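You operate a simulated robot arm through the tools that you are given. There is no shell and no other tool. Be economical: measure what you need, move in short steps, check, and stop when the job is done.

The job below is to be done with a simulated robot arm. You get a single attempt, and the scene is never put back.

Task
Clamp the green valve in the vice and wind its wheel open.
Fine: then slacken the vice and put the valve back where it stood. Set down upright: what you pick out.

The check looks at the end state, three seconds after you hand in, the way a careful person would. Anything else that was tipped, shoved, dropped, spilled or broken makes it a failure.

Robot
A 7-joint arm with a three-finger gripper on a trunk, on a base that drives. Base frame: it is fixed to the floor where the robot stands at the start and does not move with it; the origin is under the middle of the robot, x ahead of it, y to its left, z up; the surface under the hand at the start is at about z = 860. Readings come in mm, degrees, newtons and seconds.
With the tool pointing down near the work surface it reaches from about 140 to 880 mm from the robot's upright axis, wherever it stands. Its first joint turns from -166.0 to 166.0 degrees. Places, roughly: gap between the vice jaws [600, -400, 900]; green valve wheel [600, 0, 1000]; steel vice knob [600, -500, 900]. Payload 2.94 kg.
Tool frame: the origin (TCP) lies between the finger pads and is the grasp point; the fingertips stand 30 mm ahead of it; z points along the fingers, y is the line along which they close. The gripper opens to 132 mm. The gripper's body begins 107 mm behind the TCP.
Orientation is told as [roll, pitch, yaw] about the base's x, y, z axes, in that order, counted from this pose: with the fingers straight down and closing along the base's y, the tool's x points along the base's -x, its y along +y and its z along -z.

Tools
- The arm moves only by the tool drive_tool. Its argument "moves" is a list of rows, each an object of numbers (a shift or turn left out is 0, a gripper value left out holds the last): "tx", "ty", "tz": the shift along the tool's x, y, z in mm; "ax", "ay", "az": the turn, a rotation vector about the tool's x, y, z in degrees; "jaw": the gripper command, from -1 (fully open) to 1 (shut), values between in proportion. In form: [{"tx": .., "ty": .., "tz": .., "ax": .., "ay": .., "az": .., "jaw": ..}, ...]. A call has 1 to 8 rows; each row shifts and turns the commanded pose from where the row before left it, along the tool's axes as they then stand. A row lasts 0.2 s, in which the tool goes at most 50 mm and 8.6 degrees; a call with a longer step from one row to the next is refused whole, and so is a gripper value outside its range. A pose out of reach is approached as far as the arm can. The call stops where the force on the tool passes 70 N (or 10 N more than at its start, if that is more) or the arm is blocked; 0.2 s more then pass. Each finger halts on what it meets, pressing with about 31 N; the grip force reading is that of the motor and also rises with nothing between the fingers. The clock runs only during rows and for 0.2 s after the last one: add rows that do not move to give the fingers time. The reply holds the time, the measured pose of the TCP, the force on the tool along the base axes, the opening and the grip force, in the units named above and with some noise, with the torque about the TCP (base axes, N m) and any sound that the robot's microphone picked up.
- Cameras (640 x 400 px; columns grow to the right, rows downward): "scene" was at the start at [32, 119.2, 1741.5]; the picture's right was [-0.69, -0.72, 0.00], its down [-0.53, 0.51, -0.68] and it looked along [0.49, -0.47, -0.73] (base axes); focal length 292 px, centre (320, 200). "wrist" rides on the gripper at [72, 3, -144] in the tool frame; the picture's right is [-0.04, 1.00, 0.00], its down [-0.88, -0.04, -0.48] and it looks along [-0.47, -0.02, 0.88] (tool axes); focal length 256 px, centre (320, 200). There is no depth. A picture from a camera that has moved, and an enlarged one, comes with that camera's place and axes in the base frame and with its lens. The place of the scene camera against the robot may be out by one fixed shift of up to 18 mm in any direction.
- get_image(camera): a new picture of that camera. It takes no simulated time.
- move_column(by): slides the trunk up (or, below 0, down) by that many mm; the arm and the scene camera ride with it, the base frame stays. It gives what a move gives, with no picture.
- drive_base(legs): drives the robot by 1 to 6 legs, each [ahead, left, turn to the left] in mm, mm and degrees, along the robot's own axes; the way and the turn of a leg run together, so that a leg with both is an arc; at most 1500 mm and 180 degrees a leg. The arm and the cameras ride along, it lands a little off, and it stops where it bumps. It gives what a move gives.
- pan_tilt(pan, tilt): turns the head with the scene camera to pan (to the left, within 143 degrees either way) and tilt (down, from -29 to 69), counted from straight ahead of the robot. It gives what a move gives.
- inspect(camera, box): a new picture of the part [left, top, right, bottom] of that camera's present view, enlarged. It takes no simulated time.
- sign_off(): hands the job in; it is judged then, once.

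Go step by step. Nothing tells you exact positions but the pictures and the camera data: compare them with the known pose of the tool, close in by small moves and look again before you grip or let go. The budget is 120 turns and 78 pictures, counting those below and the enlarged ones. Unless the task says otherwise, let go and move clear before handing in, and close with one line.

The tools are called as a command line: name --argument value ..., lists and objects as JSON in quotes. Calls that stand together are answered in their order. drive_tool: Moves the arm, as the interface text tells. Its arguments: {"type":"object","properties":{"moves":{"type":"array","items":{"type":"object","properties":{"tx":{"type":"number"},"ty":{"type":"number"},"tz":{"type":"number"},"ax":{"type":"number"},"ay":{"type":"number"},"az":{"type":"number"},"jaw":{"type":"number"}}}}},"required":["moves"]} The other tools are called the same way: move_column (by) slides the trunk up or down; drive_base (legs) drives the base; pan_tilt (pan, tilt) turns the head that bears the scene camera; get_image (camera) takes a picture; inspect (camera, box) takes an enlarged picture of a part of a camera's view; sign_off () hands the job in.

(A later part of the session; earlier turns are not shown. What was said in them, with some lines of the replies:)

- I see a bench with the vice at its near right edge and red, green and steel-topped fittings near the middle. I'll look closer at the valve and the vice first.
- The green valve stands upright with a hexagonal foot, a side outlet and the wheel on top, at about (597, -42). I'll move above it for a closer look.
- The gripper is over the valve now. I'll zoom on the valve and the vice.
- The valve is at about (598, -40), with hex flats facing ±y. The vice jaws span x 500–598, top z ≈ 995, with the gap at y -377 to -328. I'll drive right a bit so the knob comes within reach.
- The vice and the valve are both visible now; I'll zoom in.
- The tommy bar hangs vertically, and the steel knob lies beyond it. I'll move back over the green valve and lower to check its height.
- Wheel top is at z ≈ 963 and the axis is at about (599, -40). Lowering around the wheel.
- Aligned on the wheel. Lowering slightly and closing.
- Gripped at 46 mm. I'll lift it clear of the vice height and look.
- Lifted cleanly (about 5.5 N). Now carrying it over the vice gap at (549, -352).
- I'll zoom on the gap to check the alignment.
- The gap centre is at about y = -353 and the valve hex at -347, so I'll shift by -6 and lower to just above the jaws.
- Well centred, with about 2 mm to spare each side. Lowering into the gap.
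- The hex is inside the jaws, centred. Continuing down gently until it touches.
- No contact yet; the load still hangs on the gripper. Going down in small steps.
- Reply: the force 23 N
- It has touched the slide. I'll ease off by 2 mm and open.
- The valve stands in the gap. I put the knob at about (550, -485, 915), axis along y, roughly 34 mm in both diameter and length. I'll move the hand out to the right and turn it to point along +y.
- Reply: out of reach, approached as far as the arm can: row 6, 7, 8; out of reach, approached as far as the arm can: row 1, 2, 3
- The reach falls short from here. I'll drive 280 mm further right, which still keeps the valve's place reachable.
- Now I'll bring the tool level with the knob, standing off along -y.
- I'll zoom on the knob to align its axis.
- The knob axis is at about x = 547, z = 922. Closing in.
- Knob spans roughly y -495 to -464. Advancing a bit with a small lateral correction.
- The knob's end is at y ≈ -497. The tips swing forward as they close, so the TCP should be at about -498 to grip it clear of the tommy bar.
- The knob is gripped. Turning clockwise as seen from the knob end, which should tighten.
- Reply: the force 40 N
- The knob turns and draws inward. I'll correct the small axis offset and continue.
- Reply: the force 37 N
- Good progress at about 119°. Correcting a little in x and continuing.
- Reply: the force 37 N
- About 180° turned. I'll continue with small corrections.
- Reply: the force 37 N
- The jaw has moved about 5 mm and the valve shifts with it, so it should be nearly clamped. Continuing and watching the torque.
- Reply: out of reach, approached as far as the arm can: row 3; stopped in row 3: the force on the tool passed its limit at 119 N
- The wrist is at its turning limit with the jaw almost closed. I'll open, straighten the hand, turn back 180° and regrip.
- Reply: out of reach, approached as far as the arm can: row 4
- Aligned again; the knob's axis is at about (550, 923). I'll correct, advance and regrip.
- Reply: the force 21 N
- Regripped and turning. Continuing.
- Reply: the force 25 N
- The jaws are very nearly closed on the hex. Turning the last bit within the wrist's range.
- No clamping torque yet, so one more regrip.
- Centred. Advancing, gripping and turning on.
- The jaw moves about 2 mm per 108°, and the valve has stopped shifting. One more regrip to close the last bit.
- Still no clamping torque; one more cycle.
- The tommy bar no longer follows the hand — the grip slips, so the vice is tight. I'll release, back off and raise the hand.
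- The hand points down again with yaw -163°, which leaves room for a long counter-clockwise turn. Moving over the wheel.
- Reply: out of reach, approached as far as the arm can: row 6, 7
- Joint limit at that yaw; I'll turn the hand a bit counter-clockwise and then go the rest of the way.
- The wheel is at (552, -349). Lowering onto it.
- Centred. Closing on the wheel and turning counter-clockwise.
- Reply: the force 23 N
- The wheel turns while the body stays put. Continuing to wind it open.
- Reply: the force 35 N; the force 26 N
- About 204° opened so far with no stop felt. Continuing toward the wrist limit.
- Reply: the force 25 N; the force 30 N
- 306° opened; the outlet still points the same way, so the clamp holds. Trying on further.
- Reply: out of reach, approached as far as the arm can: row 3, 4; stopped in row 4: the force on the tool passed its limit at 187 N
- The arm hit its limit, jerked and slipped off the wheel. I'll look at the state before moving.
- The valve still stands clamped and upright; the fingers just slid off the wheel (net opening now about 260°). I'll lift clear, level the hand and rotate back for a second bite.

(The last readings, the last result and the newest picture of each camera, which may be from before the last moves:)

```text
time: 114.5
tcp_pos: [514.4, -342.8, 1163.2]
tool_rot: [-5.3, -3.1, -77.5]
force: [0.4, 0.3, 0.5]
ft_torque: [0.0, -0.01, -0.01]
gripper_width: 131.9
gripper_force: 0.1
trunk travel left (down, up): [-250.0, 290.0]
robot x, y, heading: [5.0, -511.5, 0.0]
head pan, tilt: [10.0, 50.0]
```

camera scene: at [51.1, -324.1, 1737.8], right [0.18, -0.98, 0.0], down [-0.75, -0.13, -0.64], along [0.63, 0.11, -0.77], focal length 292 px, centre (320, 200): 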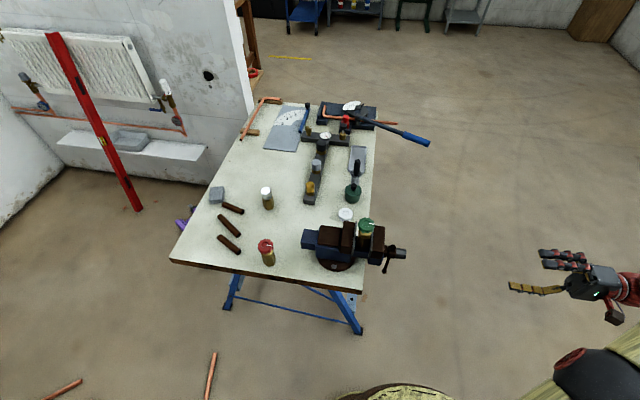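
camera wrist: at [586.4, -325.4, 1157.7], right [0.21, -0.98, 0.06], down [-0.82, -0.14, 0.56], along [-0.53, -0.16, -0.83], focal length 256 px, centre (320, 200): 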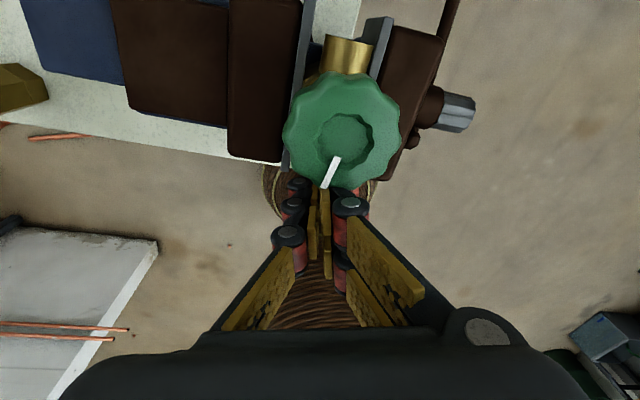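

Level the hand and move back above the wheel.

drive_tool --moves '[{"ax": -5.4, "ay": 3.2}, {"tx": -14, "ty": 35.4}, {}]'

inspect --camera "wrist" --box '[200, 60, 440, 210]'

```text
time: 115.3
tcp_pos: [552.5, -351.1, 1158.8]
tool_rot: [-0.1, 0.1, -77.6]
force: [0.2, -0.2, -0.3]
ft_torque: [0.01, 0.06, -0.01]
gripper_width: 132.1
gripper_force: 0.0
trunk travel left (down, up): [-250.0, 290.0]
robot x, y, heading: [0.8, -511.8, -0.1]
head pan, tilt: [10.0, 50.0]
```

```text
2.67 times, centred on (320, 135) of wrist
camera zoom: at [540.9, -280.7, 1305.1], right [0.98, 0.17, 0.0], down [0.15, -0.87, 0.47], along [0.08, -0.47, -0.88], focal length 683 px, centre (320, 373)
```

zoom: 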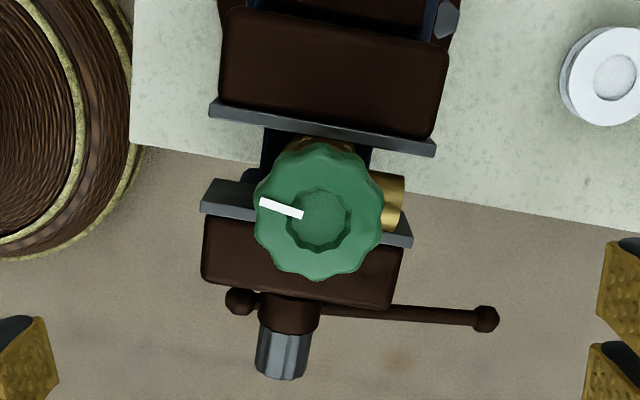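

The valve is clamped and upright with the wheel at (552.5, -350). Going down again and winding further.

drive_tool --moves '[{"tz": 40}, {"tz": 40}, {"tz": 20}, {"jaw": 0}, {"jaw": 1}, {"jaw": 1}, {"jaw": 1}, {"jaw": 1}]'

drive_tool --moves '[{"jaw": 1}, {"jaw": 1}, {"az": -8.5}, {"az": -8.5}, {"az": -8.5}, {"az": -8.5}, {"az": -8.5}, {"az": -8.5}]'

drive_tool --moves '[{"az": -8.5}, {"az": -8.5}, {"az": -8.5}, {"az": -8.5}, {"az": -8.5}, {"az": -8.5}, {"az": -8.5}, {"az": -8.5}]'

drive_tool --moves '[{"az": -8.5}, {"az": -8.5}, {"az": -8.5}, {"az": -8.5}, {"az": -8.5}, {"az": -8.5}, {"az": -8.5}, {"az": -8.5}]'

```text
time: 117.1
tcp_pos: [551.4, -349.9, 1060.5]
tool_rot: [-0.1, 0.1, -77.6]
force: [-0.7, 0.0, -0.1]
ft_torque: [-0.03, 0.01, -0.01]
gripper_width: 50.0
gripper_force: 1.4
trunk travel left (down, up): [-250.0, 290.0]
robot x, y, heading: [-0.0, -513.6, -0.3]
head pan, tilt: [10.0, 50.0]
```

```text
time: 118.9
tcp_pos: [552.8, -350.5, 1062.5]
tool_rot: [0.1, 0.0, -26.5]
force: [12.3, -3.0, 6.2]
ft_torque: [-0.18, -0.49, -0.02]
gripper_width: 45.3
gripper_force: 31.2
trunk travel left (down, up): [-250.0, 290.0]
robot x, y, heading: [-2.2, -509.2, 0.2]
head pan, tilt: [10.0, 50.0]
```

```text
time: 120.7
tcp_pos: [552.5, -347.0, 1062.2]
tool_rot: [0.1, -0.3, 41.6]
force: [7.1, 8.3, 19.7]
ft_torque: [0.12, -0.11, 0.01]
gripper_width: 45.3
gripper_force: 30.9
trunk travel left (down, up): [-250.0, 290.0]
robot x, y, heading: [3.1, -509.4, -0.2]
head pan, tilt: [10.0, 50.0]
```

```text
time: 122.5
tcp_pos: [550.5, -348.3, 1062.3]
tool_rot: [-0.1, 0.0, 109.6]
force: [0.1, 15.3, 17.4]
ft_torque: [0.08, -0.02, -0.02]
gripper_width: 45.1
gripper_force: 31.2
trunk travel left (down, up): [-250.0, 290.0]
robot x, y, heading: [4.2, -510.8, -0.2]
head pan, tilt: [10.0, 50.0]
```

drive_tool --moves '[{"tz": -0.5, "az": -8.5}, {"az": -8.5}, {"az": -8.5}, {"az": -8.5}, {}]'

inspect --camera "wrist" --box '[200, 80, 440, 230]'

```text
time: 123.7
tcp_pos: [551.7, -349.7, 1060.5]
tool_rot: [0.0, 0.0, 143.6]
force: [6.8, 6.2, -2.9]
ft_torque: [0.06, -0.17, -0.32]
gripper_width: 45.4
gripper_force: 30.6
trunk travel left (down, up): [-250.0, 290.0]
robot x, y, heading: [-2.1, -510.4, 0.1]
head pan, tilt: [10.0, 50.0]
```

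```text
2.67 times, centred on (320, 155) of wrist
camera zoom: at [610.0, -394.6, 1204.9], right [-0.63, -0.78, 0.0], down [-0.68, 0.55, 0.48], along [-0.37, 0.3, -0.88], focal length 683 px, centre (320, 320)
```

zoom: 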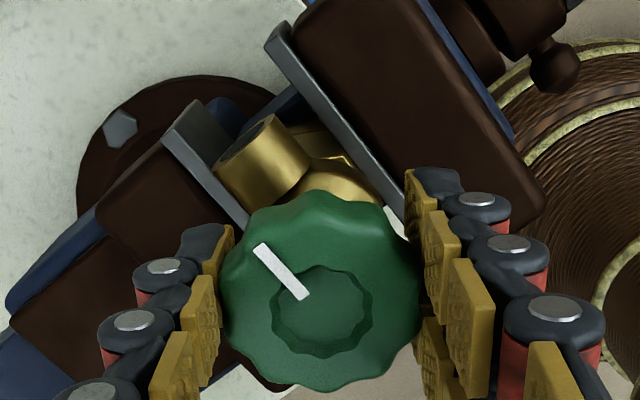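

Resisting torque appeared (-0.32 N·m), likely the end stop. A small further turn will confirm.

drive_tool --moves '[{"az": -8}, {"az": -8}, {}]'

inspect --camera "wrist" --box '[200, 80, 440, 230]'

```text
time: 124.5
tcp_pos: [551.3, -348.1, 1061.8]
tool_rot: [-0.1, 0.0, 159.5]
force: [5.0, 7.3, -0.9]
ft_torque: [0.1, -0.05, -0.38]
gripper_width: 45.3
gripper_force: 31.4
trunk travel left (down, up): [-250.0, 290.0]
robot x, y, heading: [0.7, -509.3, -0.2]
head pan, tilt: [10.0, 50.0]
```

```text
2.67 times, centred on (320, 155) of wrist
camera zoom: at [619.7, -377.0, 1206.2], right [-0.39, -0.92, 0.0], down [-0.81, 0.34, 0.48], along [-0.44, 0.19, -0.88], focal length 683 px, centre (320, 320)
```

zoom: 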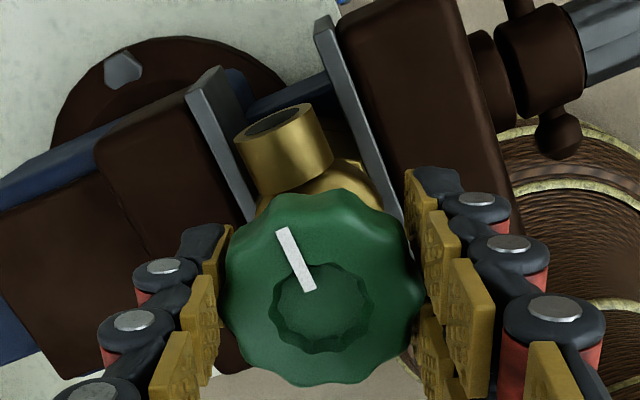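

The wheel doesn't advance any more: it's at its open stop, and the body hasn't turned. Releasing, lifting and rotating the wrist back for the vice knob.

drive_tool --moves '[{"jaw": 0.3}, {"jaw": -0.3}, {"jaw": -0.6}, {"jaw": -1}, {"jaw": -1}, {"tz": -40}, {"tz": -45}, {"tz": -45}]'

drive_tool --moves '[{"az": 8.5, "jaw": -1}, {"az": 8.5}, {"az": 8.5}, {"az": 8.5}, {"az": 8.5}, {"az": 8.5}, {"az": 8.5}, {"az": 8.5}]'

drive_tool --moves '[{"az": 8.5}, {"az": 8.5}, {"az": 8.5}, {"az": 8.5}, {"az": 8.5}, {"az": 8.5}, {"az": 8.5}, {"az": 8.5}]'

drive_tool --moves '[{"az": 8.5}, {"az": 8.5}, {"az": 8.5}, {"az": 8.5}, {"az": 8.5}, {"az": 8.5}, {"az": 8.5}, {"az": 8.5}]'

drive_tool --moves '[{"az": 8.5}, {"az": 8.5}, {"az": 8.5}, {"az": 8.5}, {"az": 8.5}, {"az": 8.5}, {"az": 8.5}, {"az": 8.5}]'

```text
time: 126.3
tcp_pos: [552.6, -350.0, 1194.8]
tool_rot: [0.0, -0.1, 159.4]
force: [0.4, -0.5, -0.1]
ft_torque: [-0.01, 0.01, -0.02]
gripper_width: 132.1
gripper_force: 0.0
trunk travel left (down, up): [-250.0, 290.0]
robot x, y, heading: [3.2, -509.0, 0.0]
head pan, tilt: [10.0, 50.0]
```

```text
time: 128.1
tcp_pos: [552.2, -348.6, 1192.3]
tool_rot: [-0.1, -0.1, 91.4]
force: [-0.6, 0.7, -0.4]
ft_torque: [-0.02, 0.0, 0.01]
gripper_width: 132.0
gripper_force: 0.0
trunk travel left (down, up): [-250.0, 290.0]
robot x, y, heading: [1.4, -513.7, 0.0]
head pan, tilt: [10.0, 50.0]
```

```text
time: 129.9
tcp_pos: [553.8, -348.4, 1190.9]
tool_rot: [0.1, -0.1, 23.4]
force: [0.0, -0.6, 0.1]
ft_torque: [-0.04, 0.0, 0.04]
gripper_width: 132.2
gripper_force: 0.1
trunk travel left (down, up): [-250.0, 290.0]
robot x, y, heading: [-1.5, -513.7, -0.2]
head pan, tilt: [10.0, 50.0]
```

```text
time: 131.7
tcp_pos: [551.8, -348.7, 1191.9]
tool_rot: [0.2, 0.1, -44.7]
force: [-0.2, -0.1, 0.8]
ft_torque: [0.02, -0.04, -0.01]
gripper_width: 131.8
gripper_force: 0.1
trunk travel left (down, up): [-250.0, 290.0]
robot x, y, heading: [3.1, -509.7, -0.0]
head pan, tilt: [10.0, 50.0]
```

```text
time: 133.5
tcp_pos: [553.7, -349.5, 1191.4]
tool_rot: [0.0, 0.1, -112.7]
force: [0.6, -0.1, 0.1]
ft_torque: [-0.03, -0.01, 0.0]
gripper_width: 132.1
gripper_force: 0.1
trunk travel left (down, up): [-250.0, 290.0]
robot x, y, heading: [2.4, -512.4, -0.4]
head pan, tilt: [10.0, 50.0]
```

Now moving out past the vice and pointing the tool along +y again.

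drive_tool --moves '[{"tx": -40, "ty": 16.2}, {"tx": -40, "ty": 16.2}, {"tx": -40, "ty": 16.2}, {"tx": -40, "ty": 16.2}, {"tx": -40, "ty": 16.2}, {"tx": -40, "ty": 16.2}, {"tx": -40, "ty": 16.2}]'

drive_tool --moves '[{"ax": 3.28, "ay": 7.84}, {"ax": 3.28, "ay": 7.84}, {"ax": 3.28, "ay": 7.84}, {"ax": 3.28, "ay": 7.84}, {"ax": 3.28, "ay": 7.84}, {"ax": 3.28, "ay": 7.84}, {"ax": 3.28, "ay": 7.84}, {"ax": 3.28, "ay": 7.84}]'

drive_tool --moves '[{"ax": 3.28, "ay": 7.84}, {"ax": 3.28, "ay": 7.84}, {"ax": 1.93, "ay": 4.61}, {}]'

drive_tool --moves '[{"tx": -41.5, "ty": 17.4}, {"tx": -41.5, "ty": 17.4}, {"tx": -41.5, "ty": 17.4}, {"tx": -41.5, "ty": 17.4}, {"tx": -41.5, "ty": 17.4}, {"tx": -41.5, "ty": 17.4}, {}]'

```text
time: 135.1
tcp_pos: [549.8, -651.5, 1190.3]
tool_rot: [-0.1, 0.1, -112.5]
force: [0.4, -0.2, 0.3]
ft_torque: [0.02, 0.01, 0.03]
gripper_width: 131.8
gripper_force: 0.1
trunk travel left (down, up): [-250.0, 290.0]
robot x, y, heading: [1.3, -512.4, -0.2]
head pan, tilt: [10.0, 50.0]
```

```text
time: 136.9
tcp_pos: [549.9, -650.8, 1191.4]
tool_rot: [-44.0, 59.0, -138.3]
force: [-0.3, -0.5, 0.3]
ft_torque: [0.0, 0.01, 0.0]
gripper_width: 132.1
gripper_force: 0.1
trunk travel left (down, up): [-250.0, 290.0]
robot x, y, heading: [2.3, -511.3, -0.0]
head pan, tilt: [10.0, 50.0]
```

```text
time: 137.9
tcp_pos: [548.9, -650.1, 1190.3]
tool_rot: [-90.5, 67.3, 179.6]
force: [-0.6, -0.2, -0.7]
ft_torque: [0.02, -0.04, -0.01]
gripper_width: 132.2
gripper_force: 0.1
trunk travel left (down, up): [-250.0, 290.0]
robot x, y, heading: [2.9, -510.6, -0.3]
head pan, tilt: [10.0, 50.0]
```

```text
time: 139.5
tcp_pos: [551.0, -648.3, 918.0]
tool_rot: [-90.2, 67.3, 179.9]
force: [0.8, -0.7, -0.3]
ft_torque: [0.02, 0.02, 0.01]
gripper_width: 132.1
gripper_force: 0.1
trunk travel left (down, up): [-250.0, 290.0]
robot x, y, heading: [1.8, -514.5, -0.1]
head pan, tilt: [10.0, 50.0]
```

Advancing to the knob and checking alignment.

drive_tool --moves '[{"tx": 3, "ty": -2, "tz": 45}, {"tz": 45}, {"tz": 45}, {"jaw": -0.3}, {"jaw": -0.3}]'

inspect --camera "wrist" --box '[160, 60, 480, 260]'

```text
time: 140.7
tcp_pos: [546.4, -514.9, 924.4]
tool_rot: [-90.3, 67.2, 179.7]
force: [0.2, 0.8, -0.4]
ft_torque: [0.0, -0.02, -0.01]
gripper_width: 90.6
gripper_force: 1.9
trunk travel left (down, up): [-250.0, 290.0]
robot x, y, heading: [1.0, -508.1, -0.2]
head pan, tilt: [10.0, 50.0]
```

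```text
2.00 times, centred on (320, 160) of wrist
camera zoom: at [579.6, -659.6, 990.9], right [0.91, 0.0, -0.43], down [-0.37, -0.47, -0.8], along [-0.2, 0.88, -0.43], focal length 512 px, centre (320, 280)
```

zoom: 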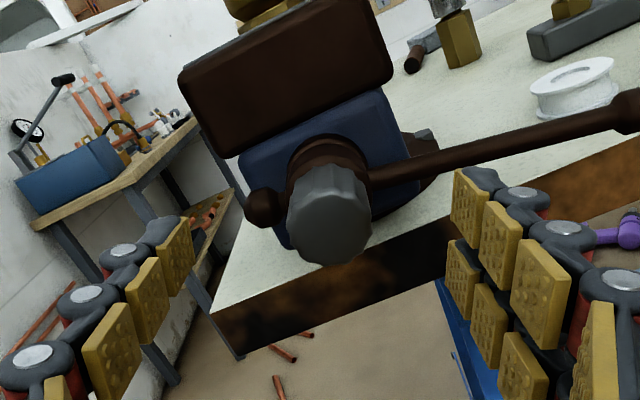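

Aligned within a few mm. Gripping the knob and turning counter-clockwise to slacken.

drive_tool --moves '[{"ty": 4.2, "tz": 14}, {"tz": 13.5}, {"jaw": 1}, {"jaw": 1}, {"jaw": 1}, {"jaw": 1}, {"jaw": 1}, {"jaw": 1}]'

drive_tool --moves '[{"jaw": 1}, {"az": -8.5}, {"az": -8.5}, {"az": -8.5}, {"az": -8.5}, {"az": -8.5, "tz": -0.1}, {"az": -8.5, "tz": -0.1}, {"az": -8.5, "tz": -0.1}]'

inspect --camera "scene" --box '[335, 210, 395, 260]'

```text
time: 142.5
tcp_pos: [550.9, -487.4, 923.4]
tool_rot: [-90.4, 67.3, 179.8]
force: [-6.3, 0.7, 2.6]
ft_torque: [0.14, -0.19, 0.25]
gripper_width: 30.8
gripper_force: 37.3
trunk travel left (down, up): [-250.0, 290.0]
robot x, y, heading: [0.9, -513.1, -0.0]
head pan, tilt: [10.0, 50.0]
```

```text
time: 144.3
tcp_pos: [549.1, -487.6, 922.8]
tool_rot: [90.2, 53.1, 0.4]
force: [-30.7, 1.4, -11.1]
ft_torque: [-0.66, 0.13, 0.46]
gripper_width: 30.5
gripper_force: 45.2
trunk travel left (down, up): [-250.0, 290.0]
robot x, y, heading: [4.2, -511.6, -0.1]
head pan, tilt: [10.0, 50.0]
```

```text
8.00 times, centred on (365, 235) of scene
camera zoom: at [49.7, -323.7, 1737.7], right [0.17, -0.98, 0.0], down [-0.75, -0.13, -0.64], along [0.63, 0.11, -0.77], focal length 2333 px, centre (-40, -80)
```

zoom: 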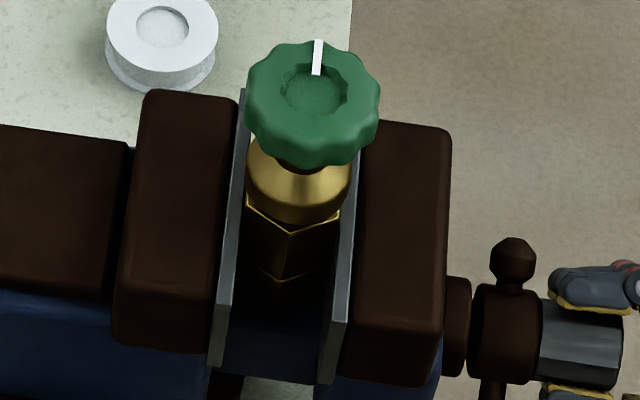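

It follows. Continuing to slacken.

drive_tool --moves '[{"tx": 0.6, "ty": -2, "tz": -0.3}, {"az": -8.5, "tz": -0.15}, {"az": -8.5, "tz": -0.15}, {"az": -8.5, "tz": -0.15}, {"az": -8.5, "tz": -0.15}, {"az": -8.5, "tz": -0.15}, {"az": -8.5, "tz": -0.15}, {"az": -8.5, "tz": -0.15}]'

drive_tool --moves '[{"az": -8.5, "tz": -0.15}, {"az": -8.5, "tz": -0.15}, {"az": -8.5, "tz": -0.15}, {"az": -8.5, "tz": -0.15}, {"az": -8.5, "tz": -0.15}, {"az": -8.5, "tz": -0.15}]'

inspect --camera "scene" --box '[335, 210, 395, 260]'

```text
time: 146.1
tcp_pos: [549.1, -488.5, 923.7]
tool_rot: [90.0, -6.4, 0.3]
force: [-20.0, 1.0, -25.4]
ft_torque: [-0.82, 0.03, 0.19]
gripper_width: 30.3
gripper_force: 45.6
trunk travel left (down, up): [-250.0, 290.0]
robot x, y, heading: [-0.6, -510.1, -0.2]
head pan, tilt: [10.0, 50.0]
```

```text
time: 147.5
tcp_pos: [549.9, -489.9, 923.2]
tool_rot: [90.0, -57.3, 0.2]
force: [-13.8, -1.2, -31.4]
ft_torque: [-1.49, 0.04, 0.69]
gripper_width: 30.2
gripper_force: 44.9
trunk travel left (down, up): [-250.0, 290.0]
robot x, y, heading: [-2.4, -508.9, -0.0]
head pan, tilt: [10.0, 50.0]
```

```text
8.00 times, centred on (365, 235) of scene
camera zoom: at [53.1, -323.8, 1737.7], right [0.17, -0.98, 0.0], down [-0.76, -0.13, -0.64], along [0.63, 0.11, -0.77], focal length 2333 px, centre (-40, -80)
```

zoom: 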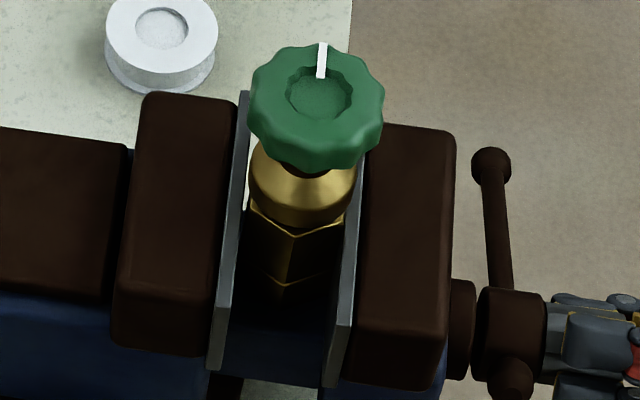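

About 2 mm of slack. I'll regrip once for a comfortable clearance: opening and turning the hand back first.

drive_tool --moves '[{"jaw": -0.2}, {"jaw": -0.2}, {"jaw": -0.2}, {"tz": -10}, {"az": 8.5}, {"az": 8.5}, {"az": 8.5}, {"az": 8.5}]'

drive_tool --moves '[{"az": 8.5}, {"az": 8.5}, {"az": 8.5}, {"az": 8.5}, {"az": 8.5}, {"az": 8.5}, {"az": 8.5}, {"az": 8.5}]'

drive_tool --moves '[{"az": 8.5}, {"az": 8.5}, {"az": 8.5}, {"az": 8.5}, {"az": 8.5}, {"az": 8.5}, {"az": 8.5}, {"az": 8.5}]'

```text
time: 149.3
tcp_pos: [550.1, -500.0, 922.7]
tool_rot: [90.1, -23.1, 0.1]
force: [-0.6, 0.1, 1.0]
ft_torque: [0.01, 0.02, 0.02]
gripper_width: 79.3
gripper_force: 0.0
trunk travel left (down, up): [-250.0, 290.0]
robot x, y, heading: [5.0, -509.8, -0.2]
head pan, tilt: [10.0, 50.0]
```

```text
time: 151.1
tcp_pos: [550.1, -500.5, 923.4]
tool_rot: [90.0, 44.8, 0.2]
force: [0.7, -0.7, -0.7]
ft_torque: [0.0, -0.02, 0.02]
gripper_width: 79.3
gripper_force: 0.0
trunk travel left (down, up): [-250.0, 290.0]
robot x, y, heading: [-0.3, -510.7, -0.2]
head pan, tilt: [10.0, 50.0]
```

```text
time: 152.9
tcp_pos: [550.9, -498.9, 922.0]
tool_rot: [-90.3, 67.1, 179.8]
force: [-0.4, -0.4, -0.3]
ft_torque: [0.01, 0.0, 0.04]
gripper_width: 79.0
gripper_force: 0.1
trunk travel left (down, up): [-250.0, 290.0]
robot x, y, heading: [3.4, -512.4, 0.1]
head pan, tilt: [10.0, 50.0]
```

Still centred on the knob axis. Regripping and slackening another half turn.

drive_tool --moves '[{"tz": 9}, {"jaw": 1}, {"jaw": 1}, {"jaw": 1}, {"jaw": 1}, {"az": -8.5}, {"az": -8.5, "tz": -0.15}, {"az": -8.5, "tz": -0.15}]'

drive_tool --moves '[{"az": -8.5, "tz": -0.15}, {"az": -8.5, "tz": -0.15}, {"az": -8.5, "tz": -0.15}, {"az": -8.5, "tz": -0.15}, {"az": -8.5, "tz": -0.15}, {"az": -8.5, "tz": -0.15}, {"az": -8.5, "tz": -0.15}, {"az": -8.5, "tz": -0.15}]'

drive_tool --moves '[{"az": -8.5, "tz": -0.15}, {"az": -8.5, "tz": -0.15}, {"az": -8.5, "tz": -0.15}, {"az": -8.5, "tz": -0.15}, {"az": -8.5, "tz": -0.15}, {"az": -8.5, "tz": -0.15}, {"az": -8.5, "tz": -0.15}, {"az": -8.5, "tz": -0.15}]'

inspect --camera "scene" --box '[335, 210, 395, 260]'

```text
time: 154.7
tcp_pos: [550.1, -491.9, 923.3]
tool_rot: [91.8, 87.1, 2.0]
force: [-6.1, -2.5, -5.1]
ft_torque: [-0.81, 0.09, 0.33]
gripper_width: 30.3
gripper_force: 45.3
trunk travel left (down, up): [-250.0, 290.0]
robot x, y, heading: [0.8, -513.0, -0.2]
head pan, tilt: [10.0, 50.0]
```

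```text
time: 156.5
tcp_pos: [550.8, -492.7, 922.1]
tool_rot: [90.3, 19.1, 0.3]
force: [-22.6, -15.8, -24.4]
ft_torque: [-0.89, 0.03, 0.05]
gripper_width: 30.9
gripper_force: 45.3
trunk travel left (down, up): [-250.0, 290.0]
robot x, y, heading: [1.6, -511.0, -0.1]
head pan, tilt: [10.0, 50.0]
```

```text
time: 158.3
tcp_pos: [551.2, -493.2, 922.4]
tool_rot: [90.1, -49.0, 0.0]
force: [-15.6, -12.6, -27.3]
ft_torque: [-1.25, 0.08, 0.74]
gripper_width: 30.4
gripper_force: 45.4
trunk travel left (down, up): [-250.0, 290.0]
robot x, y, heading: [-0.3, -514.4, -0.3]
head pan, tilt: [10.0, 50.0]
```

```text
8.00 times, centred on (365, 235) of scene
camera zoom: at [52.7, -325.2, 1737.9], right [0.17, -0.98, 0.0], down [-0.76, -0.13, -0.64], along [0.63, 0.11, -0.77], focal length 2333 px, centre (-40, -80)
```

zoom: 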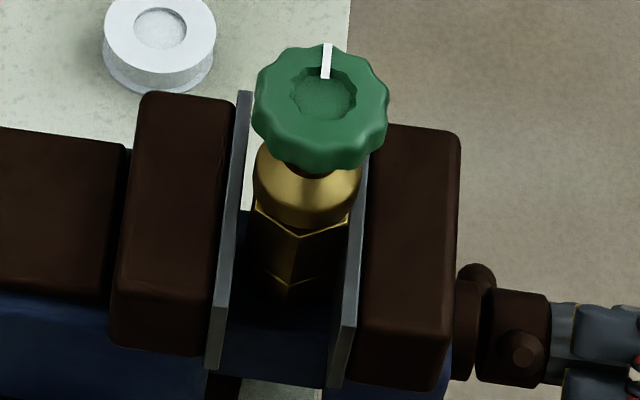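

The jaw is slack, with clear gaps, and the valve stands upright. I'll release the knob, back off, raise and point down.

drive_tool --moves '[{"jaw": -0.4}, {"jaw": -0.4}, {"jaw": -0.4}, {"jaw": -0.4}, {"tz": -45}, {"tz": -45}, {"tz": -45}, {"tz": -25, "jaw": -1}]'

drive_tool --moves '[{"tx": -34, "ty": 29.5}, {"tx": -34, "ty": 29.5}, {"tx": -34, "ty": 29.5}, {"tx": -34, "ty": 29.5}, {"tx": -34, "ty": 29.5}, {"tx": -34, "ty": 29.5}]'

drive_tool --moves '[{"ax": 5.58, "ay": 6.42}, {"ax": 5.58, "ay": 6.42}, {"ax": 5.58, "ay": 6.42}, {"ax": 5.58, "ay": 6.42}, {"ax": 5.58, "ay": 6.42}, {"ax": 5.58, "ay": 6.42}, {"ax": 5.58, "ay": 6.42}, {"ax": 5.58, "ay": 6.42}]'

drive_tool --moves '[{"ax": 5.58, "ay": 6.42}, {"ax": 5.58, "ay": 6.42}, {"ax": 3.3, "ay": 3.8}, {"az": 8.3}, {"az": 8.3}, {"az": 8.3}, {"az": 8.3}, {"az": 8.3}]'

```text
time: 160.1
tcp_pos: [551.8, -655.0, 924.0]
tool_rot: [90.1, -48.8, 0.0]
force: [-0.1, -1.4, 0.6]
ft_torque: [-0.03, 0.0, -0.02]
gripper_width: 118.2
gripper_force: 0.1
trunk travel left (down, up): [-250.0, 290.0]
robot x, y, heading: [-0.0, -512.3, -0.1]
head pan, tilt: [10.0, 50.0]
```

```text
time: 161.5
tcp_pos: [553.0, -654.4, 1194.3]
tool_rot: [90.2, -48.9, 0.0]
force: [-0.3, -0.1, 2.2]
ft_torque: [-0.21, 0.01, 0.03]
gripper_width: 132.1
gripper_force: 0.1
trunk travel left (down, up): [-250.0, 290.0]
robot x, y, heading: [1.9, -511.7, -0.3]
head pan, tilt: [10.0, 50.0]
```

```text
time: 163.3
tcp_pos: [551.8, -653.0, 1192.9]
tool_rot: [14.9, -16.3, 47.0]
force: [0.3, -0.6, 0.4]
ft_torque: [0.0, -0.01, 0.0]
gripper_width: 132.1
gripper_force: 0.0
trunk travel left (down, up): [-250.0, 290.0]
robot x, y, heading: [3.0, -511.1, -0.1]
head pan, tilt: [10.0, 50.0]
```

```text
time: 165.1
tcp_pos: [552.8, -652.1, 1192.1]
tool_rot: [0.1, 0.2, 7.5]
force: [0.6, 0.1, -0.1]
ft_torque: [0.01, -0.01, -0.03]
gripper_width: 132.1
gripper_force: 0.0
trunk travel left (down, up): [-250.0, 290.0]
robot x, y, heading: [3.7, -513.1, -0.1]
head pan, tilt: [10.0, 50.0]
```

Straight down at yaw 7.5. I'll zero the yaw and go over the valve.

drive_tool --moves '[{"az": 7.5}, {"ty": 42.7}, {"ty": 42.7}, {"ty": 42.7}, {"ty": 42.7}, {"ty": 42.7}, {"ty": 42.7}, {"ty": 42.7}]'

inspect --camera "wrist" --box '[200, 60, 440, 210]'

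```text
time: 166.9
tcp_pos: [549.5, -355.6, 1192.8]
tool_rot: [0.0, 0.3, 0.1]
force: [-0.7, 0.0, -0.8]
ft_torque: [-0.05, -0.01, 0.02]
gripper_width: 132.0
gripper_force: 0.0
trunk travel left (down, up): [-250.0, 290.0]
robot x, y, heading: [3.5, -510.7, -0.0]
head pan, tilt: [10.0, 50.0]
```

```text
2.67 times, centred on (320, 135) of wrist
camera zoom: at [479.3, -353.3, 1338.0], right [0.04, 1.0, 0.0], down [0.88, -0.04, 0.47], along [0.47, -0.02, -0.88], focal length 683 px, centre (320, 373)
```

zoom: 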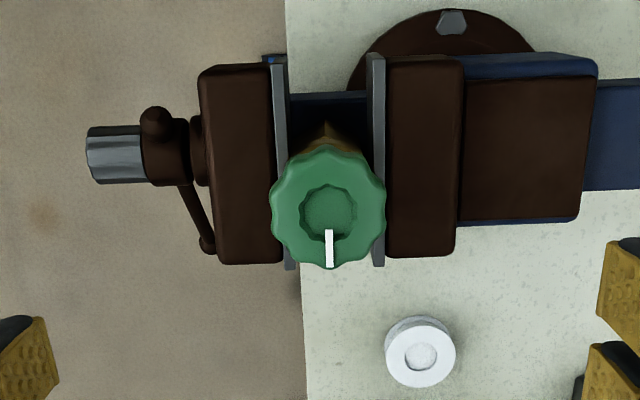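

Wheel at (553, -352). Lowering and gripping.

drive_tool --moves '[{"tx": -2.3, "ty": 3.3, "tz": 42}, {"tz": 42}, {"tz": 42}, {"jaw": 0}, {"jaw": 1}, {"jaw": 1}, {"jaw": 1}, {"jaw": 1}]'

drive_tool --moves '[{"jaw": 1}, {"jaw": 1}, {"jaw": 1}]'

```text
time: 168.7
tcp_pos: [553.7, -351.0, 1068.2]
tool_rot: [0.0, 0.2, 0.2]
force: [0.4, -1.5, 0.4]
ft_torque: [-0.02, 0.04, 0.0]
gripper_width: 50.2
gripper_force: 1.4
trunk travel left (down, up): [-250.0, 290.0]
robot x, y, heading: [2.8, -507.6, 0.0]
head pan, tilt: [10.0, 50.0]
```

```text
time: 169.5
tcp_pos: [552.3, -351.6, 1067.4]
tool_rot: [0.0, 0.2, 0.1]
force: [-0.1, -0.9, 1.1]
ft_torque: [0.0, 0.01, 0.01]
gripper_width: 45.4
gripper_force: 30.6
trunk travel left (down, up): [-250.0, 290.0]
robot x, y, heading: [-1.4, -508.7, -0.1]
head pan, tilt: [10.0, 50.0]
```

Gripped. Lifting straight up out of the jaws.

drive_tool --moves '[{"tz": -5}, {"tz": -10}, {"tz": -15}, {"tz": -20}, {"tz": -25}, {"tz": -30}, {"tz": -20}]'

inspect --camera "scene" --box '[300, 150, 420, 260]'

```text
time: 171.1
tcp_pos: [553.7, -350.5, 1191.6]
tool_rot: [0.1, 0.3, 0.1]
force: [-0.3, 0.3, -4.3]
ft_torque: [-0.02, 0.03, -0.04]
gripper_width: 45.5
gripper_force: 31.2
trunk travel left (down, up): [-250.0, 290.0]
robot x, y, heading: [-0.9, -511.1, -0.3]
head pan, tilt: [10.0, 50.0]
```

```text
3.64 times, centred on (360, 205) of scene
camera zoom: at [52.2, -323.7, 1737.7], right [0.17, -0.98, 0.0], down [-0.75, -0.13, -0.64], along [0.63, 0.11, -0.77], focal length 1060 px, centre (174, 182)
```

zoom: 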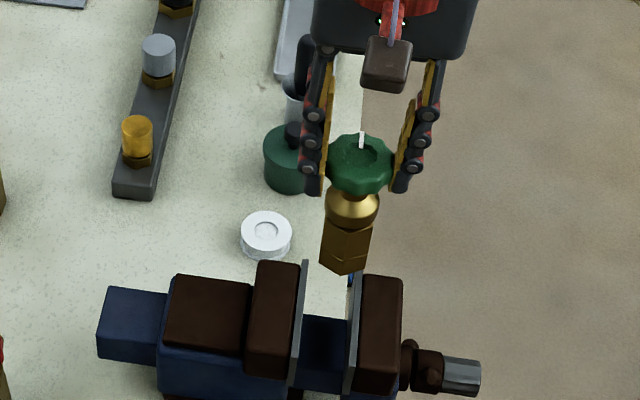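

Out cleanly and hanging upright. Carrying it back to its place at (599, -42).

drive_tool --moves '[{"tx": -5.7, "ty": 38.5}, {"tx": -5.7, "ty": 38.5}, {"tx": -5.7, "ty": 38.5}, {"tx": -5.7, "ty": 38.5}, {"tx": -5.7, "ty": 38.5}, {"tx": -5.7, "ty": 38.5}, {"tx": -5.7, "ty": 38.5}, {"tx": -5.7, "ty": 38.5}]'

drive_tool --moves '[{"tz": 40}, {"tz": 40}, {"tz": 40}, {"tz": 40}, {"tz": 25}, {}]'

get_image --camera "wrist"

```text
time: 172.9
tcp_pos: [599.7, -42.4, 1189.1]
tool_rot: [-0.2, 0.3, 0.1]
force: [0.1, 0.4, -5.4]
ft_torque: [0.01, 0.02, -0.01]
gripper_width: 45.2
gripper_force: 31.3
trunk travel left (down, up): [-250.0, 290.0]
robot x, y, heading: [0.1, -513.9, -0.1]
head pan, tilt: [10.0, 50.0]
```

```text
time: 174.3
tcp_pos: [597.7, -43.1, 1007.0]
tool_rot: [0.1, 0.1, 0.2]
force: [-0.4, 0.5, -4.2]
ft_torque: [0.02, 0.02, -0.02]
gripper_width: 45.5
gripper_force: 30.5
trunk travel left (down, up): [-250.0, 290.0]
robot x, y, heading: [0.4, -506.0, -0.1]
head pan, tilt: [10.0, 50.0]
```

```text
3 pictures are left
camera wrist: at [527.7, -40.1, 1151.2], right [0.04, 1.0, 0.0], down [0.88, -0.04, 0.47], along [0.47, -0.02, -0.88], focal length 256 px, centre (320, 200)
```

wrist: 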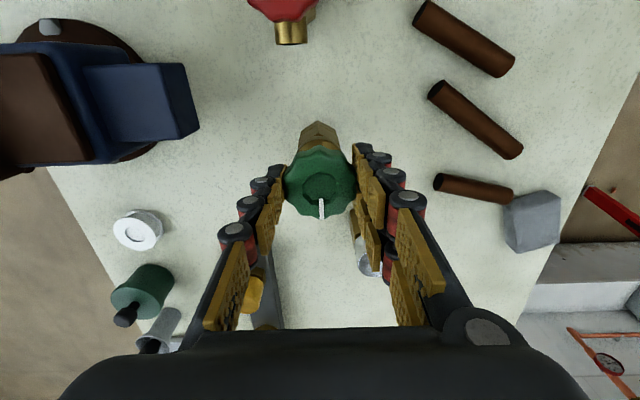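

In place above its spot; lowering gently to touch.

drive_tool --moves '[{"tx": -0.7, "ty": 0.5, "tz": 8}, {"tz": 6}, {"tz": 3}, {}]'

drive_tool --moves '[{"tz": 2}, {"tz": 1.5}, {}]'

```text
time: 175.3
tcp_pos: [599.0, -40.7, 988.0]
tool_rot: [0.0, 0.2, 0.2]
force: [-0.2, 0.0, -4.9]
ft_torque: [0.0, -0.02, 0.02]
gripper_width: 45.4
gripper_force: 31.2
trunk travel left (down, up): [-250.0, 290.0]
robot x, y, heading: [0.0, -516.7, -0.2]
head pan, tilt: [10.0, 50.0]
```

```text
time: 176.1
tcp_pos: [598.7, -41.9, 985.5]
tool_rot: [0.0, 0.1, 0.2]
force: [-0.2, -0.4, -5.3]
ft_torque: [0.0, -0.01, 0.03]
gripper_width: 45.2
gripper_force: 31.0
trunk travel left (down, up): [-250.0, 290.0]
robot x, y, heading: [1.1, -509.9, 0.1]
head pan, tilt: [10.0, 50.0]
```

drive_tool --moves '[{"tz": 1.5}, {"tz": 1}, {}]'

drive_tool --moves '[{"tz": 1}, {}]'

```text
time: 176.9
tcp_pos: [597.1, -41.8, 982.4]
tool_rot: [-0.1, 0.2, 0.2]
force: [0.4, -0.6, -4.7]
ft_torque: [0.03, 0.02, -0.01]
gripper_width: 45.5
gripper_force: 31.0
trunk travel left (down, up): [-250.0, 290.0]
robot x, y, heading: [0.1, -510.8, -0.2]
head pan, tilt: [10.0, 50.0]
```

```text
time: 177.5
tcp_pos: [598.8, -43.5, 982.3]
tool_rot: [0.1, 0.1, 0.3]
force: [-0.4, -0.6, -1.7]
ft_torque: [0.13, 0.06, 0.04]
gripper_width: 45.4
gripper_force: 31.0
trunk travel left (down, up): [-250.0, 290.0]
robot x, y, heading: [1.2, -511.3, -0.5]
head pan, tilt: [10.0, 50.0]
```

It has touched down. Half a millimetre more, then open and lift.

drive_tool --moves '[{"tz": 0.4}, {}, {"jaw": 0.3}, {"jaw": -0.2}, {"jaw": -0.6}, {"jaw": -1}, {"jaw": -1}, {"jaw": -1}]'

drive_tool --moves '[{"tz": -15}, {"tz": -40}, {"tz": -45}, {"tz": -45}, {"tz": -45}, {}]'

get_image --camera "wrist"

get_image --camera "scene"

```text
time: 179.3
tcp_pos: [598.2, -43.0, 982.3]
tool_rot: [0.0, 0.3, 0.3]
force: [-0.1, 0.2, -0.2]
ft_torque: [-0.01, -0.02, -0.02]
gripper_width: 125.8
gripper_force: 0.1
trunk travel left (down, up): [-250.0, 290.0]
robot x, y, heading: [-0.8, -512.3, -0.1]
head pan, tilt: [10.0, 50.0]
```

```text
time: 180.7
tcp_pos: [599.5, -42.2, 1172.2]
tool_rot: [0.0, 0.2, 0.1]
force: [1.0, -1.2, 0.1]
ft_torque: [-0.03, -0.03, -0.04]
gripper_width: 132.0
gripper_force: 0.1
trunk travel left (down, up): [-250.0, 290.0]
robot x, y, heading: [3.3, -512.7, -0.1]
head pan, tilt: [10.0, 50.0]
```

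```text
2 pictures are left
camera wrist: at [528.0, -39.9, 1317.6], right [0.04, 1.0, 0.0], down [0.88, -0.04, 0.47], along [0.47, -0.02, -0.88], focal length 256 px, centre (320, 200)
```

wrist: 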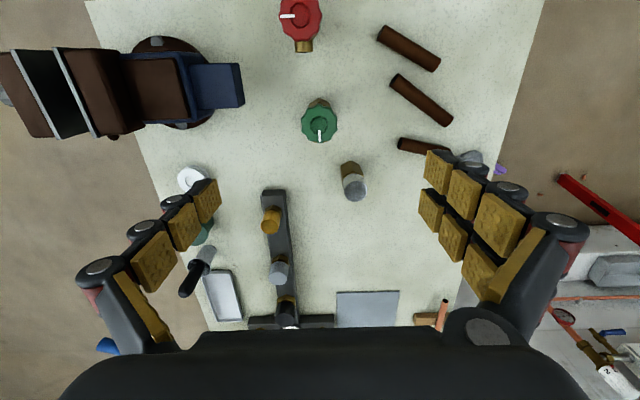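

```text
1 pictures are left
camera scene: at [52.2, -323.5, 1737.7], right [0.17, -0.98, 0.0], down [-0.75, -0.13, -0.64], along [0.63, 0.11, -0.77], focal length 292 px, centre (320, 200)
```

scene: 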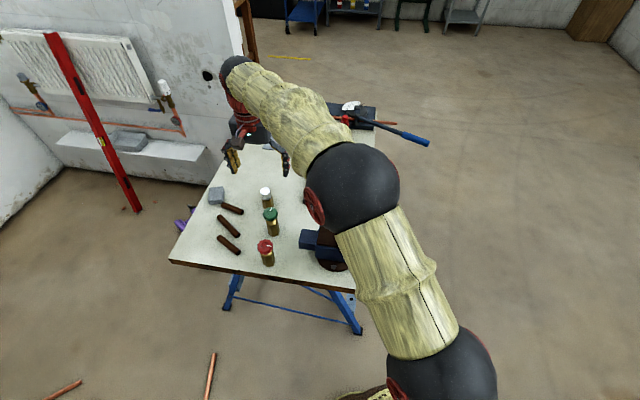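

The green valve stands upright on its original spot with its wheel open. The vice is slack, everything else looks undisturbed, and the hand is clear, so I'm handing in.

sign_off

```text
The job is handed in.
```

I clamped the green valve, wound its wheel open to the stop, slackened the vice, and set the valve back upright where it stood. During the winding the arm hit its turning limit once and slipped off the wheel; the valve stayed clamped, and I regripped and finished.
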